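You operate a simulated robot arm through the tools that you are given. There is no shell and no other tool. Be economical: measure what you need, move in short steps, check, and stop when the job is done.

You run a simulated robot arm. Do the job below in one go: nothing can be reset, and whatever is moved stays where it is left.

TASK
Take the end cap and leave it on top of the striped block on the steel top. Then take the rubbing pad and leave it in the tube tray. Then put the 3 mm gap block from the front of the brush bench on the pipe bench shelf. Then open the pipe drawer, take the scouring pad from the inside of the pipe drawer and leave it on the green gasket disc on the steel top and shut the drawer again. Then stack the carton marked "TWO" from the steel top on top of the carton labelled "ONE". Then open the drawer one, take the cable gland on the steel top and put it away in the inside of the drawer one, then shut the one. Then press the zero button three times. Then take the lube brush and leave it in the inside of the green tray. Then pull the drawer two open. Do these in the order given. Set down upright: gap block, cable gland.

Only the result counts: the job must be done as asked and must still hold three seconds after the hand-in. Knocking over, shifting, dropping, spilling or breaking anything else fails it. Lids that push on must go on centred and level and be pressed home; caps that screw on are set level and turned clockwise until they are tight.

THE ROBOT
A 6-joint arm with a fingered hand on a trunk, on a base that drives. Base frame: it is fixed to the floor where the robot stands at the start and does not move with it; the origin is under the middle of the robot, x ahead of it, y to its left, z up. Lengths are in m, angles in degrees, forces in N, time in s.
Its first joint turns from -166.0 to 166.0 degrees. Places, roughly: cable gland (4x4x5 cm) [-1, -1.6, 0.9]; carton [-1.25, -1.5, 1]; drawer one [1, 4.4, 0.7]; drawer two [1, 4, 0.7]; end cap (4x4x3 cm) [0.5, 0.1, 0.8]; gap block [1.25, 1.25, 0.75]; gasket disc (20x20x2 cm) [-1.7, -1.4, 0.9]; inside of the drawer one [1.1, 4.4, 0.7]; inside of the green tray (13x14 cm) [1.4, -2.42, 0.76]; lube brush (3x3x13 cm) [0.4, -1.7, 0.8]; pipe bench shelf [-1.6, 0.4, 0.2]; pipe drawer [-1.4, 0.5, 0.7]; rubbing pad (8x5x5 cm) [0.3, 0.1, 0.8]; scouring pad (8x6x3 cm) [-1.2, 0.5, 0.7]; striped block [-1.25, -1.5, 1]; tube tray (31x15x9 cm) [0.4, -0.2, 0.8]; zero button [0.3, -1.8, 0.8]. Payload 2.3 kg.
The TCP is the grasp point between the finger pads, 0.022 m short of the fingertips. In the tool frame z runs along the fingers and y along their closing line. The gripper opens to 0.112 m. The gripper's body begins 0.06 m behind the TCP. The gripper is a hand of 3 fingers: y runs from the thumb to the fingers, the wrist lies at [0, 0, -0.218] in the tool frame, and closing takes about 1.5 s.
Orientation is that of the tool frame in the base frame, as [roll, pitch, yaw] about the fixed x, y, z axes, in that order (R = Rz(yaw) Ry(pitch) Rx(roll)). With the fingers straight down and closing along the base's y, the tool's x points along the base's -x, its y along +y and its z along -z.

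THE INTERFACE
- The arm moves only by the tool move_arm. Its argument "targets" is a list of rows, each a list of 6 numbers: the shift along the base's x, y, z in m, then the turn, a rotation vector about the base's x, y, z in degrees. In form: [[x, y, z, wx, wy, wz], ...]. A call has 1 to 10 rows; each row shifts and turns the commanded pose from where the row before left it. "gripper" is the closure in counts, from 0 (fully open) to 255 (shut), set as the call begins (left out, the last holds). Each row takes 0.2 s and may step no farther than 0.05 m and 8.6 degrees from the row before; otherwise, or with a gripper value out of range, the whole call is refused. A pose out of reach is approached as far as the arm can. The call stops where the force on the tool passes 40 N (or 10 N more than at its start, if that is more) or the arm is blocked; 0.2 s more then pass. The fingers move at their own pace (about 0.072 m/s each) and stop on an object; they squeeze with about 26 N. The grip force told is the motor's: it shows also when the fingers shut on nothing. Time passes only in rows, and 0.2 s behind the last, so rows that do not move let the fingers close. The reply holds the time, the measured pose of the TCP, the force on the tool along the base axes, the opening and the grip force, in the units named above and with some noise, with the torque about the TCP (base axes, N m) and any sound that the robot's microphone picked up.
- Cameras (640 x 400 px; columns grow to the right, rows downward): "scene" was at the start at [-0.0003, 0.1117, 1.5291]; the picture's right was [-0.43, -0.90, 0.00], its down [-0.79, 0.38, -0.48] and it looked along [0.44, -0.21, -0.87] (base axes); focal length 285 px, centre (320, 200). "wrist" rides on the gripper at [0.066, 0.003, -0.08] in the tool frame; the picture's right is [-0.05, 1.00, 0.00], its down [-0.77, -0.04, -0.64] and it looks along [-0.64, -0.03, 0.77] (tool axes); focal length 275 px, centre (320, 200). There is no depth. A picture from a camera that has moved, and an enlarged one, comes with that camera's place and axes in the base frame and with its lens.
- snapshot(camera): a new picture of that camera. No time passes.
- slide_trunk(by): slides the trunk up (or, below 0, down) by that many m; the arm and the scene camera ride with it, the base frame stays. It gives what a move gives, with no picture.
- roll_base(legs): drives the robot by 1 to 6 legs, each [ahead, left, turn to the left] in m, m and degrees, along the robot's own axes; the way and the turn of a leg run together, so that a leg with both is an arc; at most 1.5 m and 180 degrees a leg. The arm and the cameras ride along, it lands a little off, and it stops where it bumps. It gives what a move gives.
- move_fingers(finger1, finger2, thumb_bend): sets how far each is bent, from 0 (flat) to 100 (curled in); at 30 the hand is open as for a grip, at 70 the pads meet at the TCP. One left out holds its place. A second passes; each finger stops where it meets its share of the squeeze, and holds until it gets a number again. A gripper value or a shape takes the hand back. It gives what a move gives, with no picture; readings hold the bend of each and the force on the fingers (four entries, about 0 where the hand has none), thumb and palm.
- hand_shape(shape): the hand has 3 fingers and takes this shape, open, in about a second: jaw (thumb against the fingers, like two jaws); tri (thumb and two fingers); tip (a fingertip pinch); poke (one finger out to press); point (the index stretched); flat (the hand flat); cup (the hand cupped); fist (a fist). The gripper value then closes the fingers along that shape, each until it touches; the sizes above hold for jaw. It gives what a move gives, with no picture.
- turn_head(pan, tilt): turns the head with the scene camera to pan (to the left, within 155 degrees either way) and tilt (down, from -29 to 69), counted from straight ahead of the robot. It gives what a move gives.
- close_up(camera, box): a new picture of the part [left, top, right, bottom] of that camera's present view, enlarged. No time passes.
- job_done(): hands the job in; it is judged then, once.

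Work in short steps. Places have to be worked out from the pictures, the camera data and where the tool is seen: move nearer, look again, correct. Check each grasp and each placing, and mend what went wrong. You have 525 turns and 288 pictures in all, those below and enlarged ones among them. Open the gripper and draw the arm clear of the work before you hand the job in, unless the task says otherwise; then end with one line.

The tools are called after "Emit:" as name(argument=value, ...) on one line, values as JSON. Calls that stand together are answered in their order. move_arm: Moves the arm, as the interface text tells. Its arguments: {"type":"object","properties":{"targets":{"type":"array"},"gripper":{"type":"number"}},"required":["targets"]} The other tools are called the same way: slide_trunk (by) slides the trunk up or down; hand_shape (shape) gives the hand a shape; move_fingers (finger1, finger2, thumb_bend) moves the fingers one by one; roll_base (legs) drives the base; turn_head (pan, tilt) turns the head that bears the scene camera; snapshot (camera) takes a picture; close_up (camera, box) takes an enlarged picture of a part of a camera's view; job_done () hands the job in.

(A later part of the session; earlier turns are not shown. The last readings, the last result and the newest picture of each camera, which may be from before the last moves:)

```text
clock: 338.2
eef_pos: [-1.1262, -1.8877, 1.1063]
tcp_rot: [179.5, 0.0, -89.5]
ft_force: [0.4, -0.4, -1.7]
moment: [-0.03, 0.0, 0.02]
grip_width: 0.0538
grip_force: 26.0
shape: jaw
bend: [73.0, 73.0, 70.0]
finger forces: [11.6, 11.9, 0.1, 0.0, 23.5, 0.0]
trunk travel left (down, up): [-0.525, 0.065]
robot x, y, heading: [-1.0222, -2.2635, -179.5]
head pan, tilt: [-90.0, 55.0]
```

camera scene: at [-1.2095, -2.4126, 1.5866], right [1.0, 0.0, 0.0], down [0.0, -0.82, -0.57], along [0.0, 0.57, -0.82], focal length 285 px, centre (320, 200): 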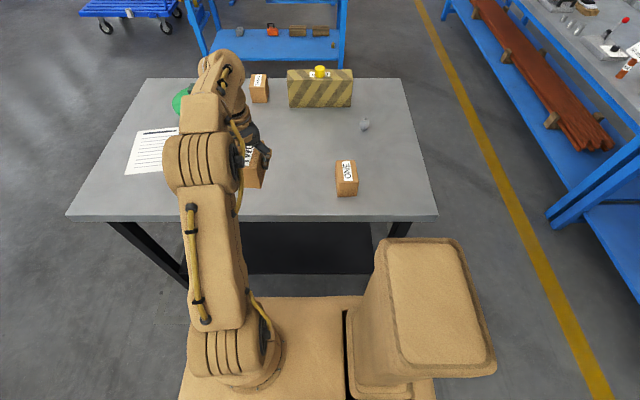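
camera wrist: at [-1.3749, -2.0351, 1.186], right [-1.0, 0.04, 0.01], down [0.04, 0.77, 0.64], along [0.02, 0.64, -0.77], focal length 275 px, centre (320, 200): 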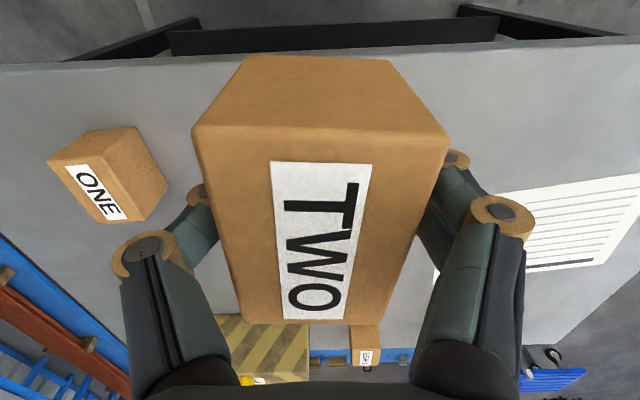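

Now fine alignment (dx −4 mm, dy +20 mm) and lowering to just above ONE.

Emit:
move_arm(targets=[[-0.004, 0.02, -0.03, 0, 0, 0], [0, 0, -0.035, 0, 0, 0], [0, 0, -0.025, 0, 0, 0], [0, 0, 0, 0, 0, 0]])

Emit:
close_up(camera="scene", box=[200, 100, 360, 240])

Emit:
snapshot(camera="wrist")

```text
clock: 339.2
eef_pos: [-1.1286, -1.8705, 1.0159]
tcp_rot: [179.3, 0.0, -89.4]
ft_force: [0.5, 0.3, -1.9]
moment: [0.03, 0.01, 0.02]
grip_width: 0.0539
grip_force: 26.1
shape: jaw
bend: [73.0, 73.0, 70.0]
finger forces: [11.6, 11.8, 0.0, 0.0, 23.5, 0.0]
trunk travel left (down, up): [-0.525, 0.065]
robot x, y, heading: [-1.0174, -2.2616, -179.7]
head pan, tilt: [-90.0, 55.0]
```

```text
2.86 times, centred on (280, 170) of scene
camera zoom: at [-0.9603, -2.3322, 1.5866], right [1.0, 0.0, 0.0], down [0.0, -0.82, -0.57], along [0.0, 0.57, -0.82], focal length 815 px, centre (434, 286)
```

zoom: 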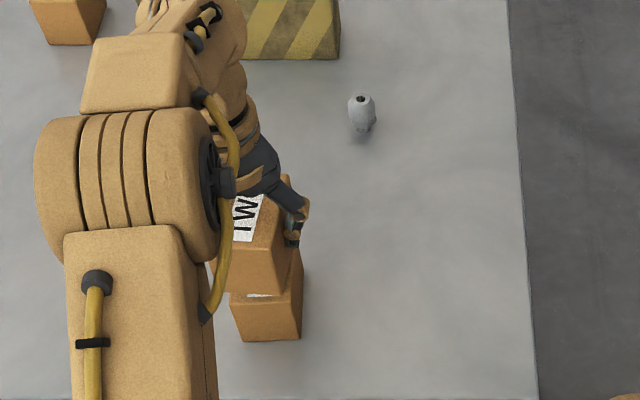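

```text
179 pictures are left
camera wrist: at [-1.1307, -1.9351, 1.0955], right [-1.0, 0.04, 0.01], down [0.03, 0.77, 0.64], along [0.02, 0.64, -0.77], focal length 275 px, centre (320, 200)
```

wrist: 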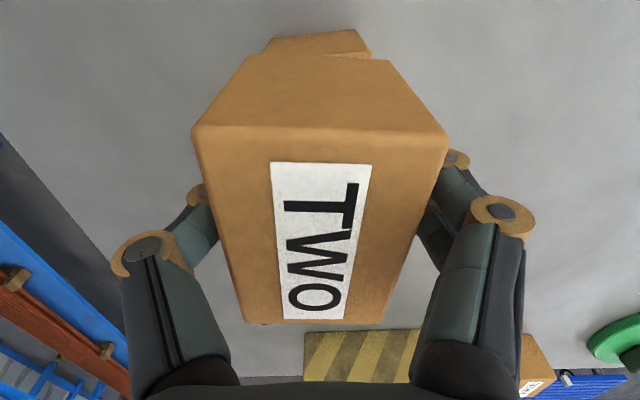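

Well aligned in x. I'll lower gently until TWO touches ONE.

Emit:
move_arm(targets=[[0, 0, -0.01, 0, 0, 0], [0, 0, -0.006, 0, 0, 0], [0, 0, -0.004, 0, 0, 0], [0, 0, -0.004, 0, 0, 0], [0, 0, -0.004, 0, 0, 0]])

```text
clock: 340.4
eef_pos: [-1.1298, -1.8697, 0.9925]
tcp_rot: [179.4, 0.5, -89.4]
ft_force: [-0.9, 7.3, 38.3]
moment: [0.11, -0.02, -0.03]
grip_width: 0.0537
grip_force: 25.9
shape: jaw
bend: [74.0, 74.0, 71.0]
finger forces: [14.5, 15.1, 0.0, 0.1, 28.1, 0.1]
trunk travel left (down, up): [-0.525, 0.065]
robot x, y, heading: [-1.024, -2.2642, -179.6]
head pan, tilt: [-90.0, 55.0]
```

Contact at 0.9925, as predicted. I'll ease off, take a look, then release.

Emit:
move_arm(targets=[[0, 0, 0.004, 0, 0, 0], [0, 0, 0, 0, 0, 0]])

Emit:
snapshot(camera="wrist")

Emit:
close_up(camera="scene", box=[230, 150, 310, 220])

```text
clock: 341.0
eef_pos: [-1.1287, -1.8703, 0.9929]
tcp_rot: [179.4, 0.1, -89.4]
ft_force: [-2.0, 5.3, 21.4]
moment: [0.05, 0.04, -0.01]
grip_width: 0.054
grip_force: 25.5
shape: jaw
bend: [74.0, 74.0, 71.0]
finger forces: [14.0, 14.6, 0.1, 0.0, 27.9, 0.1]
trunk travel left (down, up): [-0.525, 0.065]
robot x, y, heading: [-1.0207, -2.264, -179.8]
head pan, tilt: [-90.0, 55.0]
```

```text
178 pictures are left
camera wrist: at [-1.1305, -1.9357, 1.0723], right [-1.0, 0.04, 0.01], down [0.03, 0.77, 0.64], along [0.02, 0.64, -0.77], focal length 275 px, centre (320, 200)
```

wrist: 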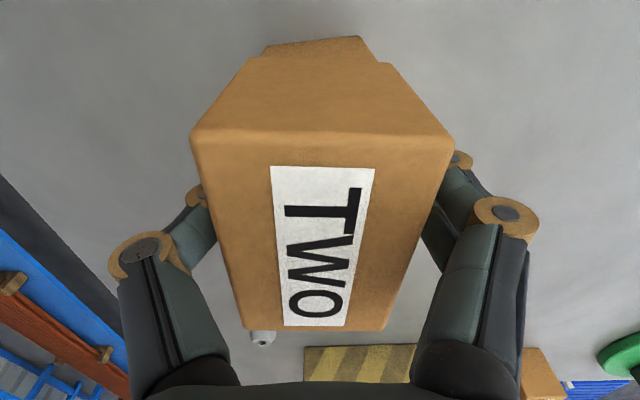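

```text
5.71 times, centred on (270, 185) of scene
camera zoom: at [-0.9596, -2.3334, 1.5864], right [1.0, 0.0, 0.0], down [0.0, -0.82, -0.57], along [0.0, 0.57, -0.82], focal length 1631 px, centre (606, 286)
```

zoom: 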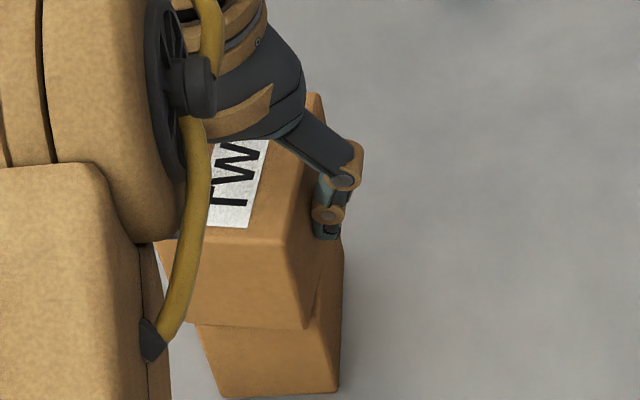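

TWO sits squarely on ONE to within a few millimetres. Releasing and lifting straight up.

Emit:
move_arm(targets=[[0, 0, 0.003, 0, 0, 0], [0, 0, 0, 0, 0, 0], [0, 0, 0, 0, 0, 0], [0, 0, 0, 0, 0, 0], [0, 0, 0, 0, 0, 0], [0, 0, 0, 0, 0, 0], [0, 0, 0, 0, 0, 0]], gripper=0)

Emit:
move_arm(targets=[[0, 0, 0.03, 0, 0, 0], [0, 0, 0.04, 0, 0, 0], [0, 0, 0.04, 0, 0, 0], [0, 0, 0.03, 0, 0, 0]])

Emit:
snapshot(camera="wrist")

```text
clock: 342.6
eef_pos: [-1.1291, -1.8689, 0.9955]
tcp_rot: [179.6, -0.1, -89.3]
ft_force: [0.5, 0.0, 0.5]
moment: [0.01, -0.01, 0.0]
grip_width: 0.1116
grip_force: 0.1
shape: jaw
bend: [30.0, 30.0, 30.0]
finger forces: [0.0, 0.1, 0.1, 0.1, 0.1, 0.1]
trunk travel left (down, up): [-0.525, 0.065]
robot x, y, heading: [-1.0198, -2.2652, -180.0]
head pan, tilt: [-90.0, 55.0]
```

```text
clock: 343.6
eef_pos: [-1.1294, -1.8716, 1.1364]
tcp_rot: [179.6, 0.1, -89.4]
ft_force: [0.4, -0.5, 0.5]
moment: [0.0, -0.01, 0.01]
grip_width: 0.1122
grip_force: 0.1
shape: jaw
bend: [30.0, 30.0, 30.0]
finger forces: [0.0, 0.0, 0.1, 0.0, 0.0, 0.0]
trunk travel left (down, up): [-0.525, 0.065]
robot x, y, heading: [-1.0179, -2.2634, -179.8]
head pan, tilt: [-90.0, 55.0]
```

```text
176 pictures are left
camera wrist: at [-1.1301, -1.9367, 1.2147], right [-1.0, 0.04, 0.01], down [0.03, 0.77, 0.64], along [0.02, 0.64, -0.77], focal length 275 px, centre (320, 200)
```

wrist: 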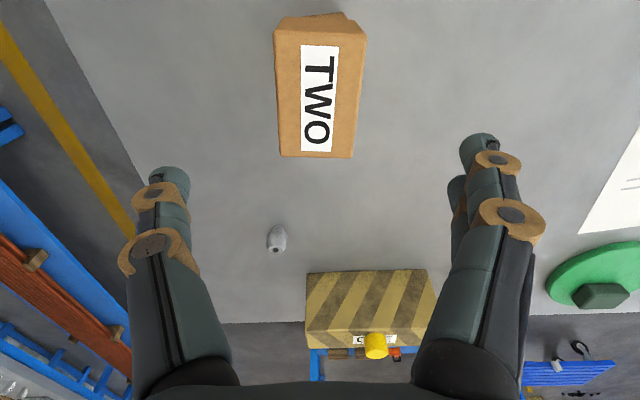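

The stack is good and task 5 is done. Now drawer one at about (1, 4.4): I'll back out, turn to heading 90 and drive up the aisle with the arm on the right.

Emit:
roll_base(legs=[[0, 0.12, 0], [-0.57, 0, 0], [0, 0, -90], [1.5, 0, 0], [1.5, 0, 0], [1.5, 0, 0]])

Emit:
roll_base(legs=[[0, 0, 0], [1.3, 0, 0]])

Emit:
turn_head(pan=-45, tilt=30)

Emit:
snapshot(camera="scene")

```text
clock: 372.6
eef_pos: [0.1519, 2.1636, 1.1356]
tcp_rot: [179.5, -0.1, 176.1]
ft_force: [-0.8, 0.0, 0.3]
moment: [0.0, 0.01, -0.01]
grip_width: 0.1122
grip_force: 0.1
shape: jaw
bend: [30.0, 30.0, 30.0]
finger forces: [0.0, 0.0, 0.0, 0.1, 0.1, 0.1]
trunk travel left (down, up): [-0.525, 0.065]
robot x, y, heading: [-0.2434, 2.088, 85.5]
head pan, tilt: [-90.0, 55.0]
```

```text
clock: 379.4
eef_pos: [0.2504, 3.4441, 1.1341]
tcp_rot: [179.6, 0.0, 176.0]
ft_force: [0.4, 0.5, 0.1]
moment: [0.01, 0.02, -0.02]
grip_width: 0.1119
grip_force: 0.1
shape: jaw
bend: [30.0, 30.0, 30.0]
finger forces: [0.0, 0.0, 0.0, 0.1, 0.0, 0.0]
trunk travel left (down, up): [-0.525, 0.065]
robot x, y, heading: [-0.1466, 3.3694, 85.6]
head pan, tilt: [-90.0, 55.0]
```

```text
clock: 380.5
eef_pos: [0.2515, 3.4429, 1.1348]
tcp_rot: [179.4, 0.0, 176.0]
ft_force: [0.2, 0.1, -1.0]
moment: [-0.02, 0.01, -0.01]
grip_width: 0.1122
grip_force: 0.0
shape: jaw
bend: [30.0, 30.0, 30.0]
finger forces: [0.0, 0.0, 0.0, 0.0, 0.1, 0.0]
trunk travel left (down, up): [-0.525, 0.065]
robot x, y, heading: [-0.1464, 3.3673, 85.4]
head pan, tilt: [-45.0, 30.0]
```

```text
175 pictures are left
camera scene: at [-0.2243, 3.3766, 1.6226], right [0.65, -0.76, 0.0], down [-0.38, -0.33, -0.87], along [0.66, 0.56, -0.5], focal length 285 px, centre (320, 200)
```

scene: 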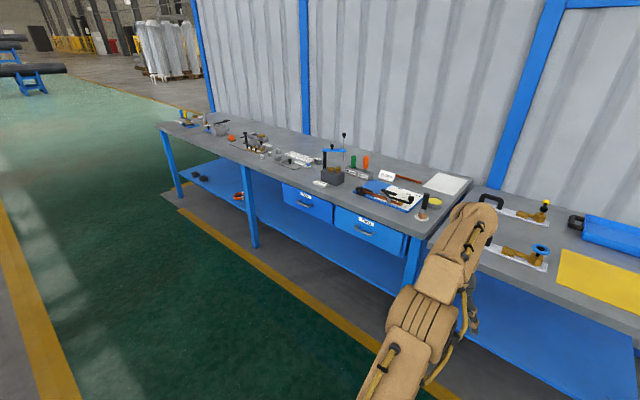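

Two drawers are visible. Reading their labels.

Emit:
close_up(camera="scene", box=[260, 165, 440, 275])

```text
3.56 times, centred on (350, 220) of scene
camera zoom: at [-0.2243, 3.3766, 1.6226], right [0.65, -0.76, 0.0], down [-0.38, -0.33, -0.87], along [0.66, 0.56, -0.5], focal length 1015 px, centre (213, 129)
```

zoom: 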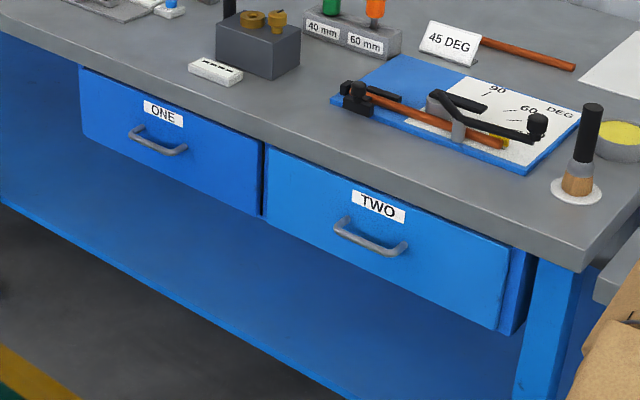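

Drawer ONE's handle is near (0.935, 4.49) and TWO's near (0.93, 4.03). I'll align to heading 90, drive up beside drawer ONE, and pull the arm in a bit.

Emit:
roll_base(legs=[[0, 0, 4.5], [1.02, 0, 0], [0, -0.35, 0]])

Emit:
move_arm(targets=[[-0.02, 0, -0.04, 0, 0, 0], [-0.02, 0, -0.04, 0, 0, 0], [-0.01, 0, -0.045, 0, 0, 0], [0, 0, -0.045, 0, 0, 0], [0, 0, -0.045, 0, 0, 0], [0, 0, -0.045, 0, 0, 0], [0, 0, 0, 0, 0, 0]])

Emit:
turn_head(pan=-90, tilt=45)

Emit:
snapshot(camera="scene")

```text
clock: 388.0
eef_pos: [0.5926, 4.4692, 1.1346]
tcp_rot: [179.3, 0.0, -180.0]
ft_force: [-0.6, 0.6, 0.3]
moment: [0.01, 0.03, -0.01]
grip_width: 0.1117
grip_force: 0.1
shape: jaw
bend: [30.0, 30.0, 30.0]
finger forces: [0.0, 0.0, 0.0, 0.0, 0.0, 0.1]
trunk travel left (down, up): [-0.525, 0.065]
robot x, y, heading: [0.1992, 4.3662, 89.8]
head pan, tilt: [-45.0, 30.0]
```

```text
clock: 389.6
eef_pos: [0.544, 4.4682, 0.8744]
tcp_rot: [179.4, 0.0, 179.9]
ft_force: [-0.6, 0.7, -0.2]
moment: [0.01, 0.05, 0.0]
grip_width: 0.112
grip_force: 0.0
shape: jaw
bend: [30.0, 30.0, 30.0]
finger forces: [0.0, 0.0, 0.1, 0.0, 0.1, 0.0]
trunk travel left (down, up): [-0.525, 0.065]
robot x, y, heading: [0.2014, 4.3665, 89.6]
head pan, tilt: [-45.0, 30.0]
```

```text
clock: 390.7
eef_pos: [0.5434, 4.4687, 0.8754]
tcp_rot: [179.4, 0.0, -180.0]
ft_force: [-0.1, -0.7, -0.3]
moment: [0.0, -0.02, -0.03]
grip_width: 0.1118
grip_force: 0.0
shape: jaw
bend: [30.0, 30.0, 30.0]
finger forces: [0.0, 0.1, 0.1, 0.0, 0.1, 0.0]
trunk travel left (down, up): [-0.525, 0.065]
robot x, y, heading: [0.2008, 4.3687, 89.5]
head pan, tilt: [-90.0, 45.0]
```

```text
173 pictures are left
camera scene: at [0.1411, 4.3063, 1.6], right [-0.01, -1.0, 0.0], down [-0.71, 0.0, -0.71], along [0.71, 0.0, -0.71], focal length 285 px, centre (320, 200)
```

scene: 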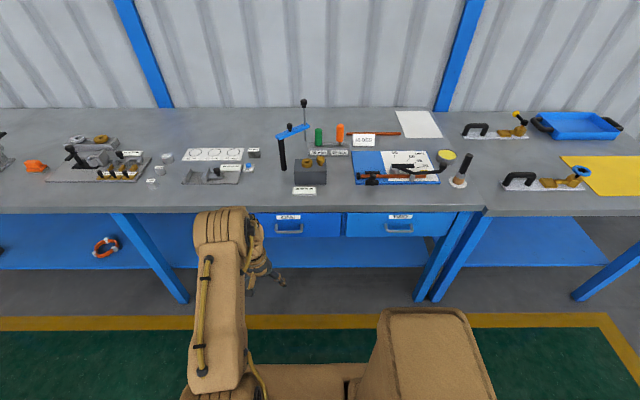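

Head-on view puts handle ONE at about (0.88, 4.435). Now I rotate the tool +90° in yaw, then tilt it 55° toward the bench.

Emit:
move_arm(targets=[[0, 0, 0, 0, 0, 8.5], [0, 0, 0, 0, 0, 8.5], [0, 0, 0, 0, 0, 8.5], [0, 0, 0, 0, 0, 8.5], [0, 0, 0, 0, 0, 8.5], [0, 0, 0, 0, 0, 8.5], [0, 0, 0, 0, 0, 8.5], [0, 0, 0, 0, 0, 8.5], [0, 0, 0, 0, 0, 8.5], [0, 0, 0, 0, 0, 8.5]], gripper=80)

Emit:
move_arm(targets=[[0, 0, 0, 0, -8, 5], [0, 0, 0, 0, -8, 0], [0, 0, 0, 0, -8, 0], [0, 0, 0, 0, -8, 0], [0, 0, 0, 0, -8, 0], [0, 0, 0, 0, -8, 0], [0, 0, 0, 0, -7, 0], [0, 0, 0, 0, 0, 0]])

Emit:
snapshot(camera="wrist")

```text
clock: 392.9
eef_pos: [0.5341, 4.48, 0.8723]
tcp_rot: [179.9, -0.8, -95.2]
ft_force: [-0.5, -0.4, 0.3]
moment: [-0.02, -0.02, 0.01]
grip_width: 0.0773
grip_force: 0.1
shape: jaw
bend: [68.0, 68.0, 65.0]
finger forces: [0.0, 0.0, 0.0, 0.0, 0.1, 0.0]
out of reach, approached as far as the arm can: row 10
trunk travel left (down, up): [-0.525, 0.065]
robot x, y, heading: [0.1975, 4.3678, 89.6]
head pan, tilt: [-90.0, 45.0]
```

```text
refused: row 1 steps farther than a row can; nothing moved
```

```text
172 pictures are left
camera wrist: at [0.5259, 4.4162, 0.9526], right [-0.99, 0.14, 0.0], down [0.11, 0.77, 0.63], along [0.09, 0.62, -0.78], focal length 275 px, centre (320, 200)
```

wrist: 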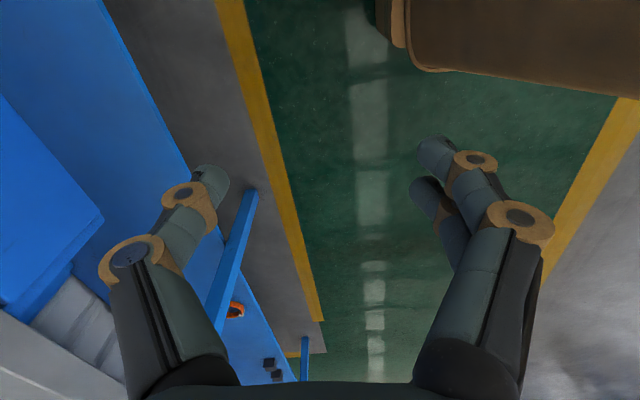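

Yaw is done. Now the tilt on its own, then a small yaw trim.

Emit:
move_arm(targets=[[0, 0, 0, 0, -8, 0], [0, 0, 0, 0, -8, 0], [0, 0, 0, 0, -8, 0], [0, 0, 0, 0, -8, 0], [0, 0, 0, 0, -8, 0], [0, 0, 0, 0, -8, 0], [0, 0, 0, 0, -7, 0], [0, 0, 0, 0, 0, 5], [0, 0, 0, 0, 0, 0]])

Emit:
snapshot(camera="wrist")

```text
clock: 394.9
eef_pos: [0.5215, 4.4981, 0.8654]
tcp_rot: [-148.9, 6.8, -87.6]
ft_force: [0.1, -0.2, 0.2]
moment: [-0.04, -0.01, -0.02]
grip_width: 0.0773
grip_force: 0.0
shape: jaw
bend: [68.0, 68.0, 65.0]
finger forces: [0.0, 0.0, 0.0, 0.1, 0.0, 0.1]
out of reach, approached as far as the arm can: row 2, 3, 4, 5, 6
trunk travel left (down, up): [-0.525, 0.065]
robot x, y, heading: [0.2004, 4.3685, 89.7]
head pan, tilt: [-90.0, 45.0]
```

```text
171 pictures are left
camera wrist: at [0.4803, 4.4225, 0.9223], right [-0.86, 0.07, -0.51], down [-0.33, 0.69, 0.65], along [0.39, 0.72, -0.57], focal length 275 px, centre (320, 200)
```

wrist: 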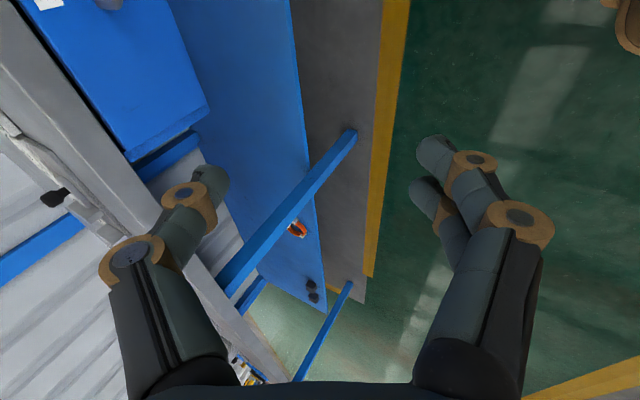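

The tilt was limited this close to the robot. I'll extend the arm 10 cm toward the bench, then complete the tilt.

Emit:
move_arm(targets=[[0.04, -0.02, 0, 0, 0, 0], [0.04, -0.02, 0, 0, 0, 0], [0.03, -0.01, 0, 0, 0, 0], [0, 0, 0, 0, -8, 0], [0, 0, 0, 0, -8, 0], [0, 0, 0, 0, -8, 0], [0, 0, 0, 0, 0, 0]])

```text
clock: 396.5
eef_pos: [0.6323, 4.4477, 0.8647]
tcp_rot: [-124.7, 5.2, -85.1]
ft_force: [0.2, 0.2, 0.4]
moment: [0.02, 0.0, 0.0]
grip_width: 0.0771
grip_force: 0.0
shape: jaw
bend: [68.0, 68.0, 65.0]
finger forces: [0.0, 0.0, 0.0, 0.0, 0.0, 0.0]
trunk travel left (down, up): [-0.525, 0.065]
robot x, y, heading: [0.1981, 4.3668, 89.6]
head pan, tilt: [-90.0, 45.0]
```

The tilt is there, with a small yaw and roll error that I'll correct before looking at the handle.

Emit:
move_arm(targets=[[0, 0, 0, 0, 0, -8.4], [0, 0, 0, -5.1, 0, 3.5], [0.03, 0, 0, 0, 0, 0], [0, 0, 0, 0, 0, 0]])

Emit:
snapshot(camera="wrist")

```text
clock: 397.5
eef_pos: [0.6599, 4.4474, 0.8645]
tcp_rot: [-124.6, 0.2, -89.9]
ft_force: [0.2, -0.4, 0.6]
moment: [-0.02, -0.02, 0.02]
grip_width: 0.0771
grip_force: 0.0
shape: jaw
bend: [68.0, 68.0, 65.0]
finger forces: [0.0, 0.0, 0.0, 0.1, 0.0, 0.0]
trunk travel left (down, up): [-0.525, 0.065]
robot x, y, heading: [0.2045, 4.3649, 89.3]
head pan, tilt: [-90.0, 45.0]
```

```text
170 pictures are left
camera wrist: at [0.5931, 4.3826, 0.9067], right [-0.57, 0.05, -0.82], down [-0.5, 0.77, 0.39], along [0.65, 0.64, -0.41], focal length 275 px, centre (320, 200)
```

wrist: 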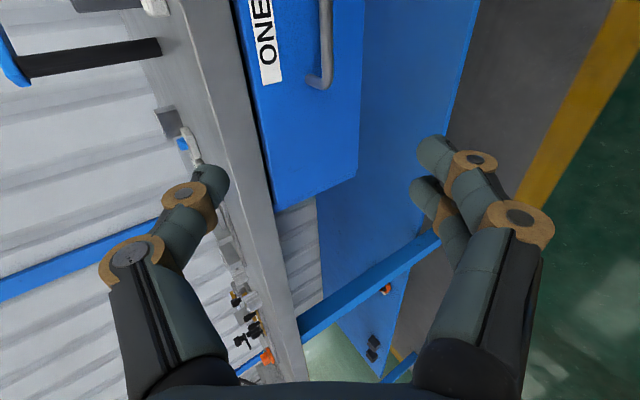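

Orientation is now right. Triangulating the handle gives a centre of about (0.829, 4.428, 0.747). I'll lower the hand and strafe 0.13 m closer to the pre-approach point.

Emit:
move_arm(targets=[[-0.015, -0.01, -0.035, 0, 0, 0], [-0.015, -0.008, -0.035, 0, 0, 0], [0, 0, 0, 0, 0, 0]])

Emit:
roll_base(legs=[[0, -0.13, 0]])

Emit:
snapshot(camera="wrist")

```text
clock: 398.3
eef_pos: [0.6296, 4.4312, 0.7932]
tcp_rot: [-124.5, 0.2, -89.9]
ft_force: [0.8, -0.5, 0.5]
moment: [-0.03, 0.0, -0.01]
grip_width: 0.0772
grip_force: 0.0
shape: jaw
bend: [68.0, 68.0, 65.0]
finger forces: [0.0, 0.0, 0.0, 0.0, 0.1, 0.0]
trunk travel left (down, up): [-0.525, 0.065]
robot x, y, heading: [0.202, 4.3622, 89.7]
head pan, tilt: [-90.0, 45.0]
```

```text
clock: 399.6
eef_pos: [0.7595, 4.4284, 0.7929]
tcp_rot: [-124.7, 0.2, -90.1]
ft_force: [-0.9, -0.3, 0.2]
moment: [0.04, -0.01, -0.01]
grip_width: 0.0772
grip_force: 0.0
shape: jaw
bend: [68.0, 68.0, 65.0]
finger forces: [0.0, 0.0, 0.0, 0.0, 0.1, 0.0]
trunk travel left (down, up): [-0.525, 0.065]
robot x, y, heading: [0.3243, 4.3639, 89.4]
head pan, tilt: [-90.0, 45.0]
```

```text
169 pictures are left
camera wrist: at [0.6913, 4.3635, 0.8347], right [-0.57, 0.05, -0.82], down [-0.5, 0.77, 0.39], along [0.65, 0.64, -0.41], focal length 275 px, centre (320, 200)
```

wrist: 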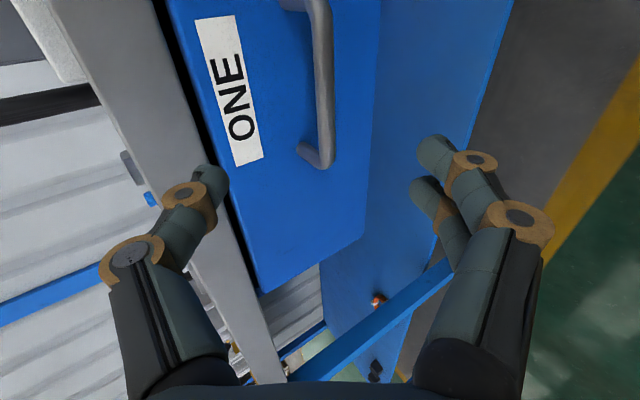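

The bar centre is (0.833, 4.423, 0.739), 9 cm straight ahead along the tool axis. Advancing.

Emit:
move_arm(targets=[[0.018, -0.002, -0.0125, 0, 0, 0], [0.018, -0.002, -0.0125, 0, 0, 0], [0.014, -0.001, -0.01, 0, 0, 0], [0, 0, 0, 0, 0, 0]])

Emit:
snapshot(camera="wrist")

```text
clock: 400.6
eef_pos: [0.8089, 4.4241, 0.7599]
tcp_rot: [-124.8, 0.1, -90.0]
ft_force: [0.2, -0.8, -0.1]
moment: [0.01, 0.01, -0.01]
grip_width: 0.0772
grip_force: 0.1
shape: jaw
bend: [68.0, 68.0, 65.0]
finger forces: [0.0, 0.0, 0.0, 0.1, 0.1, 0.0]
trunk travel left (down, up): [-0.525, 0.065]
robot x, y, heading: [0.3295, 4.367, 89.7]
head pan, tilt: [-90.0, 45.0]
```

```text
168 pictures are left
camera wrist: at [0.7412, 4.3582, 0.8005], right [-0.57, 0.05, -0.82], down [-0.5, 0.77, 0.39], along [0.65, 0.64, -0.41], focal length 275 px, centre (320, 200)
```

wrist: 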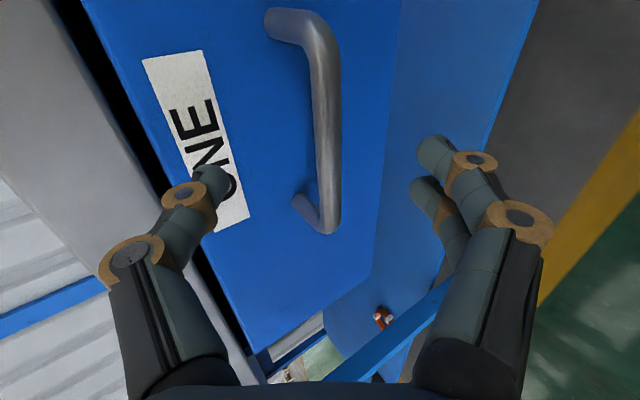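

3 cm to go. I'll advance and close on the bar.

Emit:
move_arm(targets=[[0.012, 0, -0.009, 0, 0, 0], [0.01, 0, -0.008, 0, 0, 0], [0, 0, 0, 0, 0, 0]])

Emit:
move_arm(targets=[[0, 0, 0, 0, 0, 0], [0, 0, 0, 0, 0, 0], [0, 0, 0, 0, 0, 0], [0, 0, 0, 0, 0, 0], [0, 0, 0, 0, 0, 0], [0, 0, 0, 0, 0, 0], [0, 0, 0, 0, 0, 0]], gripper=255)

Emit:
snapshot(camera="wrist")

```text
clock: 401.4
eef_pos: [0.8248, 4.4248, 0.7458]
tcp_rot: [-124.4, 0.3, -89.9]
ft_force: [-20.0, -1.5, 8.0]
moment: [0.02, -0.84, -0.07]
grip_width: 0.0763
grip_force: 0.1
shape: jaw
bend: [68.0, 68.0, 69.0]
finger forces: [0.0, 0.0, 0.0, 0.0, 20.0, 0.0]
out of reach, approached as far as the arm can: row 2
trunk travel left (down, up): [-0.525, 0.065]
robot x, y, heading: [0.3251, 4.3688, 89.7]
head pan, tilt: [-90.0, 45.0]
```

```text
clock: 403.0
eef_pos: [0.8293, 4.4244, 0.7419]
tcp_rot: [-124.9, 0.2, -90.0]
ft_force: [-5.7, -0.2, -28.7]
moment: [0.0, 0.2, 0.01]
grip_width: 0.0024
grip_force: 26.1
shape: jaw
bend: [58.0, 58.0, 75.0]
finger forces: [15.4, 15.4, 0.0, 0.1, 9.6, 0.0]
trunk travel left (down, up): [-0.525, 0.065]
robot x, y, heading: [0.326, 4.3676, 89.5]
head pan, tilt: [-90.0, 45.0]
```

```text
167 pictures are left
camera wrist: at [0.7615, 4.3591, 0.7847], right [-0.57, 0.05, -0.82], down [-0.5, 0.77, 0.4], along [0.65, 0.64, -0.42], focal length 275 px, centre (320, 200)
```

wrist: 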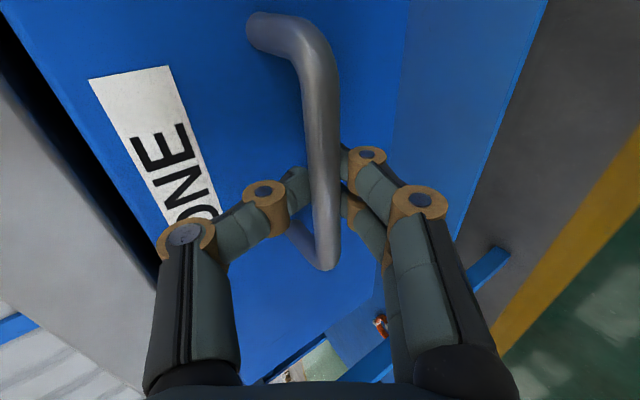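

Handle held. I'll pull the drawer open by strafing 0.25 m left.

Emit:
roll_base(legs=[[0, 0.25, 0]])

Emit:
snapshot(camera="scene")

```text
clock: 404.8
eef_pos: [0.58, 4.4255, 0.7432]
tcp_rot: [-125.1, 0.4, -90.1]
ft_force: [0.8, -11.9, -29.4]
moment: [-0.09, 0.17, -0.08]
grip_width: 0.0013
grip_force: 25.7
shape: jaw
bend: [57.0, 57.0, 74.0]
finger forces: [16.0, 16.2, 0.0, 0.0, 10.3, 0.1]
trunk travel left (down, up): [-0.525, 0.065]
robot x, y, heading: [0.079, 4.3673, 89.7]
head pan, tilt: [-90.0, 45.0]
```

```text
166 pictures are left
camera scene: at [0.0254, 4.3047, 1.6001], right [-0.01, -1.0, 0.0], down [-0.71, 0.01, -0.7], along [0.7, 0.0, -0.71], focal length 285 px, centre (320, 200)
```

scene: 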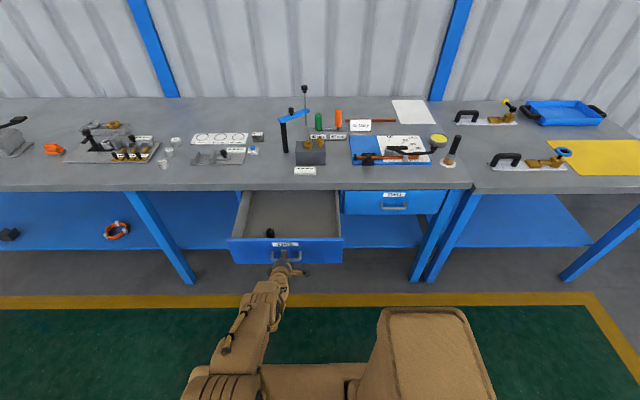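

Drawer ONE is open by 25 cm with one small item inside. I'll release and back away along the tool axis.

Emit:
move_arm(targets=[[0, 0, 0, 0, 0, 0], [0, 0, 0, 0, 0, 0], [0, 0, 0, 0, 0, 0], [0, 0, 0, 0, 0, 0], [0, 0, 0, 0, 0, 0], [0, 0, 0, 0, 0, 0]], gripper=75)

Emit:
move_arm(targets=[[-0.02, 0, 0.014, 0, 0, 0], [-0.02, 0, 0.014, 0, 0, 0], [-0.02, 0, 0.02, 0, 0, 0], [-0.02, 0, 0.03, 0, 0, 0], [-0.01, 0, 0.04, 0, 0, 0]])

Emit:
snapshot(camera="scene")

```text
clock: 406.2
eef_pos: [0.5785, 4.4266, 0.7448]
tcp_rot: [-124.7, 0.2, -90.0]
ft_force: [-0.2, 0.4, 0.6]
moment: [0.0, -0.03, -0.01]
grip_width: 0.0788
grip_force: 0.1
shape: jaw
bend: [67.0, 67.0, 64.0]
finger forces: [0.1, 0.0, 0.1, 0.0, 0.0, 0.1]
trunk travel left (down, up): [-0.525, 0.065]
robot x, y, heading: [0.0806, 4.3656, 89.5]
head pan, tilt: [-90.0, 45.0]
```

```text
clock: 407.4
eef_pos: [0.4882, 4.4246, 0.8636]
tcp_rot: [-124.6, 0.2, -89.9]
ft_force: [-0.3, -0.3, -0.2]
moment: [-0.02, 0.0, 0.03]
grip_width: 0.0791
grip_force: 0.0
shape: jaw
bend: [67.0, 67.0, 64.0]
finger forces: [0.1, 0.0, 0.1, 0.0, 0.1, 0.0]
trunk travel left (down, up): [-0.525, 0.065]
robot x, y, heading: [0.0788, 4.3661, 89.6]
head pan, tilt: [-90.0, 45.0]
```

```text
165 pictures are left
camera scene: at [0.0195, 4.3068, 1.6], right [-0.01, -1.0, 0.0], down [-0.71, 0.0, -0.71], along [0.71, 0.0, -0.71], focal length 285 px, centre (320, 200)
```

scene: 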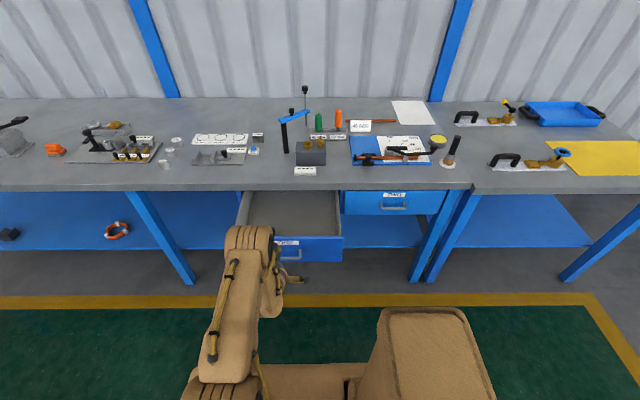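

I'll bring the tool back to vertical, then return to the natural yaw for the gland pick.

Emit:
move_arm(targets=[[0, 0, 0, 0, 7.9, 0], [0, 0, 0, 0, 7.9, 0], [0, 0, 0, 0, 7.9, 0], [0, 0, 0, 0, 7.9, 0], [0, 0, 0, 0, 7.9, 0], [0, 0, 0, 0, 7.9, 0], [0, 0, 0, 0, 7.9, 0], [0, 0, 0, 0, 0, 0]], gripper=40)

Emit:
move_arm(targets=[[0, 0, 0, 0, 0, -8.5], [0, 0, 0, 0, 0, -8.5], [0, 0, 0, 0, 0, -8.5], [0, 0, 0, 0, 0, -8.5], [0, 0, 0, 0, 0, -8.5], [0, 0, 0, 0, 0, -8.5], [0, 0, 0, 0, 0, -8.5], [0, 0, 0, 0, 0, -8.5], [0, 0, 0, 0, 0, -8.5], [0, 0, 0, 0, 0, -8.5]])

```text
clock: 409.2
eef_pos: [0.427, 4.4824, 0.8475]
tcp_rot: [-178.6, -1.9, -91.1]
ft_force: [-0.3, 0.9, 0.0]
moment: [-0.01, -0.01, 0.02]
grip_width: 0.0945
grip_force: 0.2
shape: jaw
bend: [55.0, 55.0, 51.0]
finger forces: [0.1, 0.0, 0.0, 0.1, 0.0, 0.0]
out of reach, approached as far as the arm can: row 5, 6, 7
trunk travel left (down, up): [-0.525, 0.065]
robot x, y, heading: [0.079, 4.3663, 89.7]
head pan, tilt: [-90.0, 45.0]
```

```text
clock: 411.4
eef_pos: [0.4256, 4.4844, 0.8466]
tcp_rot: [-180.0, 0.2, -175.3]
ft_force: [-0.2, -0.2, 0.7]
moment: [-0.02, -0.05, 0.02]
grip_width: 0.0946
grip_force: 0.1
shape: jaw
bend: [55.0, 55.0, 51.0]
finger forces: [0.0, 0.0, 0.1, 0.0, 0.0, 0.2]
trunk travel left (down, up): [-0.525, 0.065]
robot x, y, heading: [0.0809, 4.3684, 89.6]
head pan, tilt: [-90.0, 45.0]
```

Tool vertical again. I'll raise it and drive back to the +x end of the steel table (turn 180°, arm on the right).

Emit:
move_arm(targets=[[0, 0, 0.045, 0, 0, -4.7], [0, 0, 0.045, 0, 0, 0], [0, 0, 0.045, 0, 0, 0], [0, 0, 0.045, 0, 0, 0], [0, 0, 0.045, 0, 0, 0]], gripper=0)

Emit:
roll_base(legs=[[0, 0.5, 0], [0, 0, 180], [1.5, 0, 0], [1.5, 0, 0]])

```text
clock: 412.6
eef_pos: [0.4257, 4.4841, 1.0736]
tcp_rot: [180.0, 0.2, -179.9]
ft_force: [0.5, -0.1, 0.6]
moment: [0.0, -0.04, 0.01]
grip_width: 0.1119
grip_force: 0.0
shape: jaw
bend: [30.0, 30.0, 30.0]
finger forces: [0.1, 0.0, 0.1, 0.0, 0.1, 0.0]
trunk travel left (down, up): [-0.525, 0.065]
robot x, y, heading: [0.0803, 4.3612, 89.6]
head pan, tilt: [-90.0, 45.0]
```

```text
clock: 436.8
eef_pos: [-0.9114, 1.3097, 1.0719]
tcp_rot: [-180.0, 0.2, -2.7]
ft_force: [0.0, 0.5, -0.7]
moment: [0.0, 0.0, 0.01]
grip_width: 0.112
grip_force: 0.1
shape: jaw
bend: [30.0, 30.0, 30.0]
finger forces: [0.0, 0.0, 0.0, 0.0, 0.0, 0.0]
trunk travel left (down, up): [-0.525, 0.065]
robot x, y, heading: [-0.5603, 1.4054, -93.1]
head pan, tilt: [-90.0, 45.0]
```

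Fixing the heading, shifting left a bit to clear the pipe bench end, and carrying on south.

Emit:
roll_base(legs=[[0, 0, 3.0], [0, 0.13, 0], [1.45, 0, 0], [1.45, 0, 0]])

Emit:
snapshot(camera="wrist")

```text
clock: 452.1
eef_pos: [-0.789, -1.6109, 1.0719]
tcp_rot: [-179.9, 0.3, -0.7]
ft_force: [-0.6, -0.3, 0.2]
moment: [-0.03, 0.01, -0.03]
grip_width: 0.112
grip_force: 0.0
shape: jaw
bend: [30.0, 30.0, 30.0]
finger forces: [0.1, 0.0, 0.0, 0.1, 0.0, 0.0]
trunk travel left (down, up): [-0.525, 0.065]
robot x, y, heading: [-0.4411, -1.4956, -91.0]
head pan, tilt: [-90.0, 45.0]
```

```text
164 pictures are left
camera wrist: at [-0.7225, -1.615, 1.1513], right [-0.06, -1.0, 0.0], down [-0.77, 0.04, 0.64], along [-0.64, 0.04, -0.77], focal length 275 px, centre (320, 200)
```

wrist: 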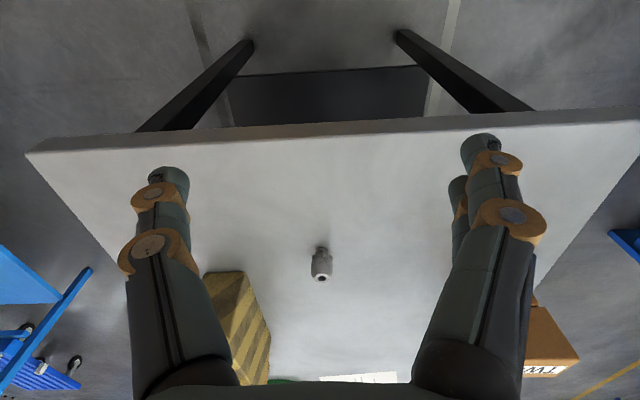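

The gland is at about (−1.033, −1.597), top 0.935. I'll strafe 0.2 m closer and move over it.

Emit:
roll_base(legs=[[0, -0.2, 0.8]])

Emit:
move_arm(targets=[[-0.02, 0.006, -0.03, 0, 0, 0], [-0.02, 0.006, -0.03, 0, 0, 0], [0, 0, -0.015, 0, 0, 0], [0, 0, 0, 0, 0, 0]], gripper=80)

Emit:
snapshot(camera="wrist")

```text
clock: 453.7
eef_pos: [-0.9864, -1.6134, 1.0721]
tcp_rot: [180.0, 0.0, 0.1]
ft_force: [-0.2, 0.2, -0.5]
moment: [-0.01, -0.02, 0.0]
grip_width: 0.1119
grip_force: 0.1
shape: jaw
bend: [30.0, 30.0, 30.0]
finger forces: [0.1, 0.0, 0.0, 0.0, 0.1, 0.1]
trunk travel left (down, up): [-0.525, 0.065]
robot x, y, heading: [-0.6444, -1.4967, -90.3]
head pan, tilt: [-90.0, 45.0]
```

```text
clock: 454.7
eef_pos: [-1.0253, -1.6029, 0.9969]
tcp_rot: [-180.0, 0.2, 0.1]
ft_force: [0.4, -0.5, 0.3]
moment: [-0.04, 0.01, -0.01]
grip_width: 0.077
grip_force: 0.0
shape: jaw
bend: [68.0, 68.0, 65.0]
finger forces: [0.0, 0.0, 0.0, 0.0, 0.1, 0.1]
trunk travel left (down, up): [-0.525, 0.065]
robot x, y, heading: [-0.638, -1.4943, -90.7]
head pan, tilt: [-90.0, 45.0]
```

```text
163 pictures are left
camera wrist: at [-0.9581, -1.6044, 1.0766], right [-0.04, -1.0, 0.0], down [-0.77, 0.03, 0.64], along [-0.64, 0.03, -0.77], focal length 275 px, centre (320, 200)
```

wrist: 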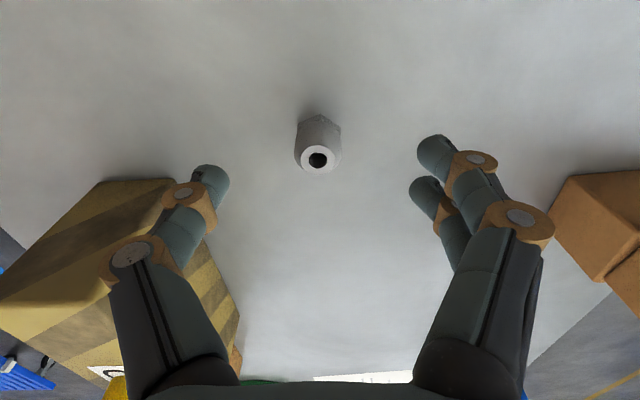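

The gland centre is about (−1.042, −1.598). I'll correct and descend to z ≈ 0.912.

Emit:
move_arm(targets=[[-0.016, 0.004, -0.02, 0, 0, 0], [0, 0, -0.035, 0, 0, 0], [0, 0, -0.025, 0, 0, 0], [0, 0, -0.004, 0, 0, 0], [0, 0, 0, 0, 0, 0]])

Emit:
snapshot(camera="wrist")

```text
clock: 455.9
eef_pos: [-1.0423, -1.5975, 0.9119]
tcp_rot: [180.0, 0.3, 0.0]
ft_force: [0.1, 0.1, 0.7]
moment: [0.01, 0.0, -0.03]
grip_width: 0.0773
grip_force: 0.1
shape: jaw
bend: [68.0, 68.0, 65.0]
finger forces: [0.1, 0.1, 0.1, 0.0, 0.0, 0.0]
trunk travel left (down, up): [-0.525, 0.065]
robot x, y, heading: [-0.6384, -1.4936, -90.3]
head pan, tilt: [-90.0, 45.0]
```

```text
162 pictures are left
camera wrist: at [-0.9757, -1.6003, 0.9913], right [-0.04, -1.0, 0.0], down [-0.77, 0.03, 0.64], along [-0.64, 0.03, -0.77], focal length 275 px, centre (320, 200)
```

wrist: 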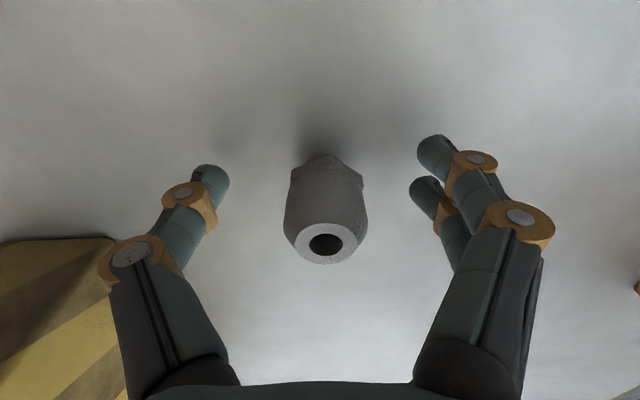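

Centred between the fingers. Closing.

Emit:
move_arm(targets=[[0, 0, 0, 0, 0, 0], [0, 0, 0, 0, 0, 0], [0, 0, 0, 0, 0, 0], [0, 0, 0, 0, 0, 0], [0, 0, 0, 0, 0, 0], [0, 0, 0, 0, 0, 0]], gripper=255)

Emit:
move_arm(targets=[[0, 0, 0.03, 0, 0, 0], [0, 0, 0.045, 0, 0, 0], [0.02, 0, 0.04, 0, 0, 0], [0.02, 0, 0.04, 0, 0, 0], [0.01, 0, 0.02, 0, 0, 0]])

Emit:
snapshot(camera="wrist")

```text
clock: 457.3
eef_pos: [-1.0442, -1.5986, 0.9122]
tcp_rot: [-180.0, 0.2, 0.1]
ft_force: [0.4, -0.3, -0.2]
moment: [0.04, 0.03, -0.02]
grip_width: 0.0108
grip_force: 25.7
shape: jaw
bend: [65.0, 73.0, 72.0]
finger forces: [0.0, 13.1, 0.0, 0.0, 18.8, 0.0]
trunk travel left (down, up): [-0.525, 0.065]
robot x, y, heading: [-0.6385, -1.4987, -90.4]
head pan, tilt: [-90.0, 45.0]
```

```text
clock: 458.5
eef_pos: [-0.9904, -1.5957, 1.0879]
tcp_rot: [179.9, 0.3, 0.0]
ft_force: [0.1, -0.7, 0.2]
moment: [0.0, 0.0, -0.01]
grip_width: 0.0107
grip_force: 26.1
shape: jaw
bend: [65.0, 73.0, 72.0]
finger forces: [0.0, 12.3, 0.0, 0.1, 18.9, 0.1]
trunk travel left (down, up): [-0.525, 0.065]
robot x, y, heading: [-0.6379, -1.4932, -90.7]
head pan, tilt: [-90.0, 45.0]
```

```text
161 pictures are left
camera wrist: at [-0.9246, -1.5988, 1.1669], right [-0.04, -1.0, 0.0], down [-0.77, 0.03, 0.64], along [-0.64, 0.03, -0.77], focal length 275 px, centre (320, 200)
```

wrist: 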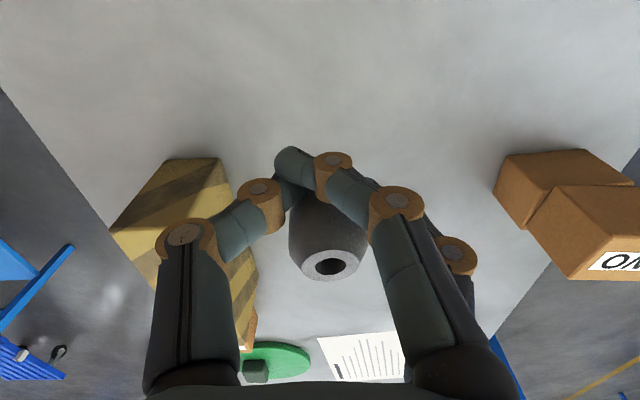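

Only finger 2 and the thumb hold the gland, because I gripped about 1 cm short of its centre. I'll set it back down and regrasp further out.

Emit:
move_arm(targets=[[-0.01, 0, -0.02, 0, 0, 0], [-0.02, 0, -0.04, 0, 0, 0], [-0.02, 0, -0.04, 0, 0, 0], [0, 0, -0.045, 0, 0, 0], [0, 0, -0.022, 0, 0, 0], [0, 0, -0.005, 0, 0, 0], [0, 0, 0, 0, 0, 0]])

Emit:
snapshot(camera="wrist")

```text
clock: 460.1
eef_pos: [-1.0408, -1.5979, 0.9156]
tcp_rot: [-180.0, 0.3, 0.1]
ft_force: [-0.6, -0.4, -0.4]
moment: [0.0, 0.04, -0.02]
grip_width: 0.0044
grip_force: 25.8
shape: jaw
bend: [67.0, 76.0, 75.0]
finger forces: [0.0, 0.1, 0.0, 0.0, 0.0, 0.0]
trunk travel left (down, up): [-0.525, 0.065]
robot x, y, heading: [-0.6392, -1.4977, -90.6]
head pan, tilt: [-90.0, 45.0]
```

```text
160 pictures are left
camera wrist: at [-0.9753, -1.5998, 0.9942], right [-0.04, -1.0, 0.0], down [-0.77, 0.03, 0.64], along [-0.64, 0.03, -0.77], focal length 275 px, centre (320, 200)
```

wrist: 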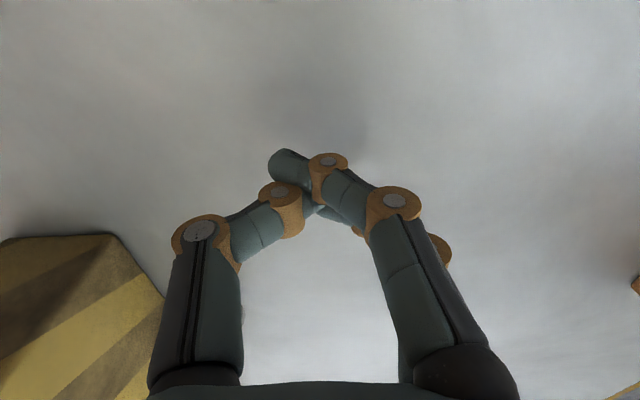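

The gland slipped out. I'll raise the hand and find it.

Emit:
move_arm(targets=[[0, 0, 0.045, 0, 0, 0], [0.01, 0, 0.045, 0, 0, 0], [0.01, 0, 0.045, 0, 0, 0]], gripper=80)

Emit:
snapshot(camera="wrist")

Emit:
snapshot(camera="scene")

```text
clock: 460.9
eef_pos: [-1.0228, -1.5943, 1.0508]
tcp_rot: [-180.0, 0.1, 0.0]
ft_force: [1.5, -0.1, -0.7]
moment: [0.01, 0.01, -0.04]
grip_width: 0.0766
grip_force: 0.1
shape: jaw
bend: [68.0, 68.0, 65.0]
finger forces: [0.0, 0.1, 0.0, 0.0, 0.0, 0.1]
trunk travel left (down, up): [-0.525, 0.065]
robot x, y, heading: [-0.6346, -1.4983, -90.4]
head pan, tilt: [-90.0, 45.0]
```

```text
159 pictures are left
camera wrist: at [-0.9557, -1.5973, 1.1295], right [-0.04, -1.0, 0.0], down [-0.77, 0.03, 0.64], along [-0.64, 0.03, -0.77], focal length 275 px, centre (320, 200)
```

wrist: 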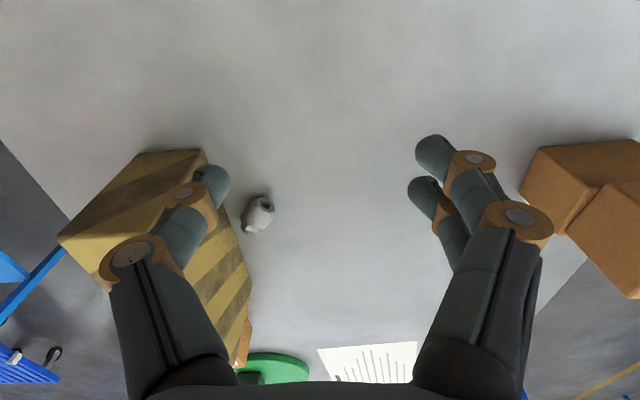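

```text
158 pictures are left
camera scene: at [-0.5773, -1.4371, 1.5999], right [0.01, 1.0, 0.0], down [0.71, 0.0, -0.71], along [-0.71, 0.0, -0.71], focal length 285 px, centre (320, 200)
```

scene: 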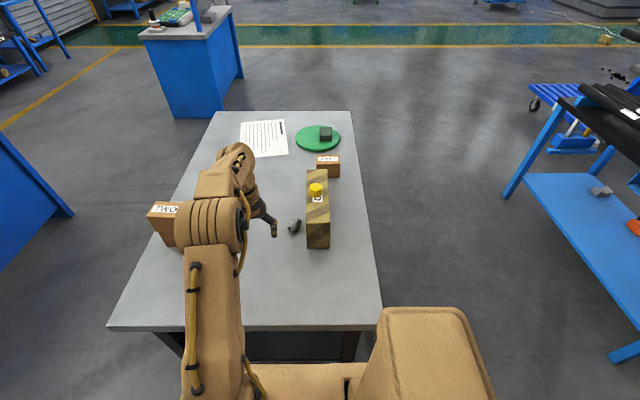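

The gland is lying on its side next to the striped block and nothing else was touched. Zooming in to see how it lies.

Emit:
close_up(camera="wrist", box=[220, 180, 300, 250])

Emit:
close_up(camera="scene", box=[270, 205, 330, 255])

```text
5.71 times, centred on (260, 215) of wrist
camera zoom: at [-0.9557, -1.5973, 1.1295], right [-0.04, -1.0, 0.0], down [-0.77, 0.03, 0.64], along [-0.64, 0.03, -0.77], focal length 1573 px, centre (663, 114)
```

zoom: 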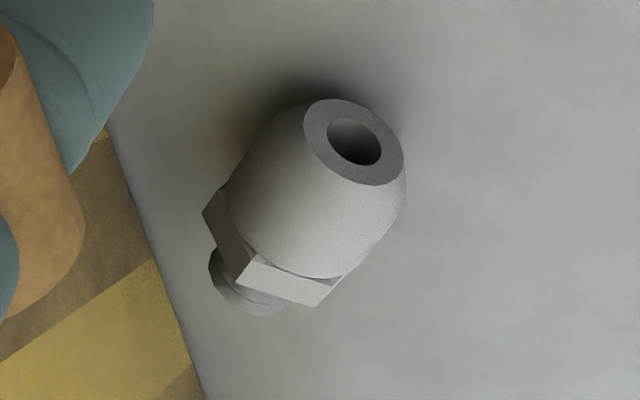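

```text
8.00 times, centred on (300, 230) of scene
camera zoom: at [-0.5773, -1.4371, 1.5999], right [0.01, 1.0, 0.0], down [0.71, 0.0, -0.71], along [-0.71, 0.0, -0.71], focal length 2283 px, centre (480, -40)
```

zoom: 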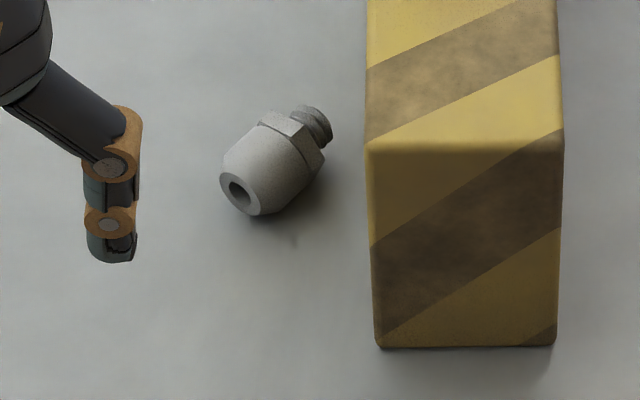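

The gland needs to be stood up again. My plan is to grip it with the hand tilted one way and set it down tilted the other way, 80–90° in total. First I'll test in the air how far back the hand can tilt close to the robot.

Emit:
move_arm(targets=[[0.04, 0, 0.01, 0, 0, 0], [0.04, 0, 0.01, 0, 0, 0], [0.02, 0, 0, 0, -8, 0], [0, 0, 0, 0, -8, 0], [0, 0, 0, 0, -8, 0], [0, 0, 0, 0, -8, 0], [0, 0, 0, 0, -8, 0], [0, 0, 0, 0, 0, 0]])

```text
clock: 462.7
eef_pos: [-0.9221, -1.5964, 1.0706]
tcp_rot: [179.9, -39.9, 0.1]
ft_force: [0.1, 0.2, 0.1]
moment: [-0.01, 0.01, -0.01]
grip_width: 0.0764
grip_force: 0.1
shape: jaw
bend: [68.0, 68.0, 65.0]
finger forces: [0.0, 0.1, 0.0, 0.0, 0.1, 0.0]
trunk travel left (down, up): [-0.525, 0.065]
robot x, y, heading: [-0.6397, -1.4955, -90.4]
head pan, tilt: [-90.0, 45.0]
```

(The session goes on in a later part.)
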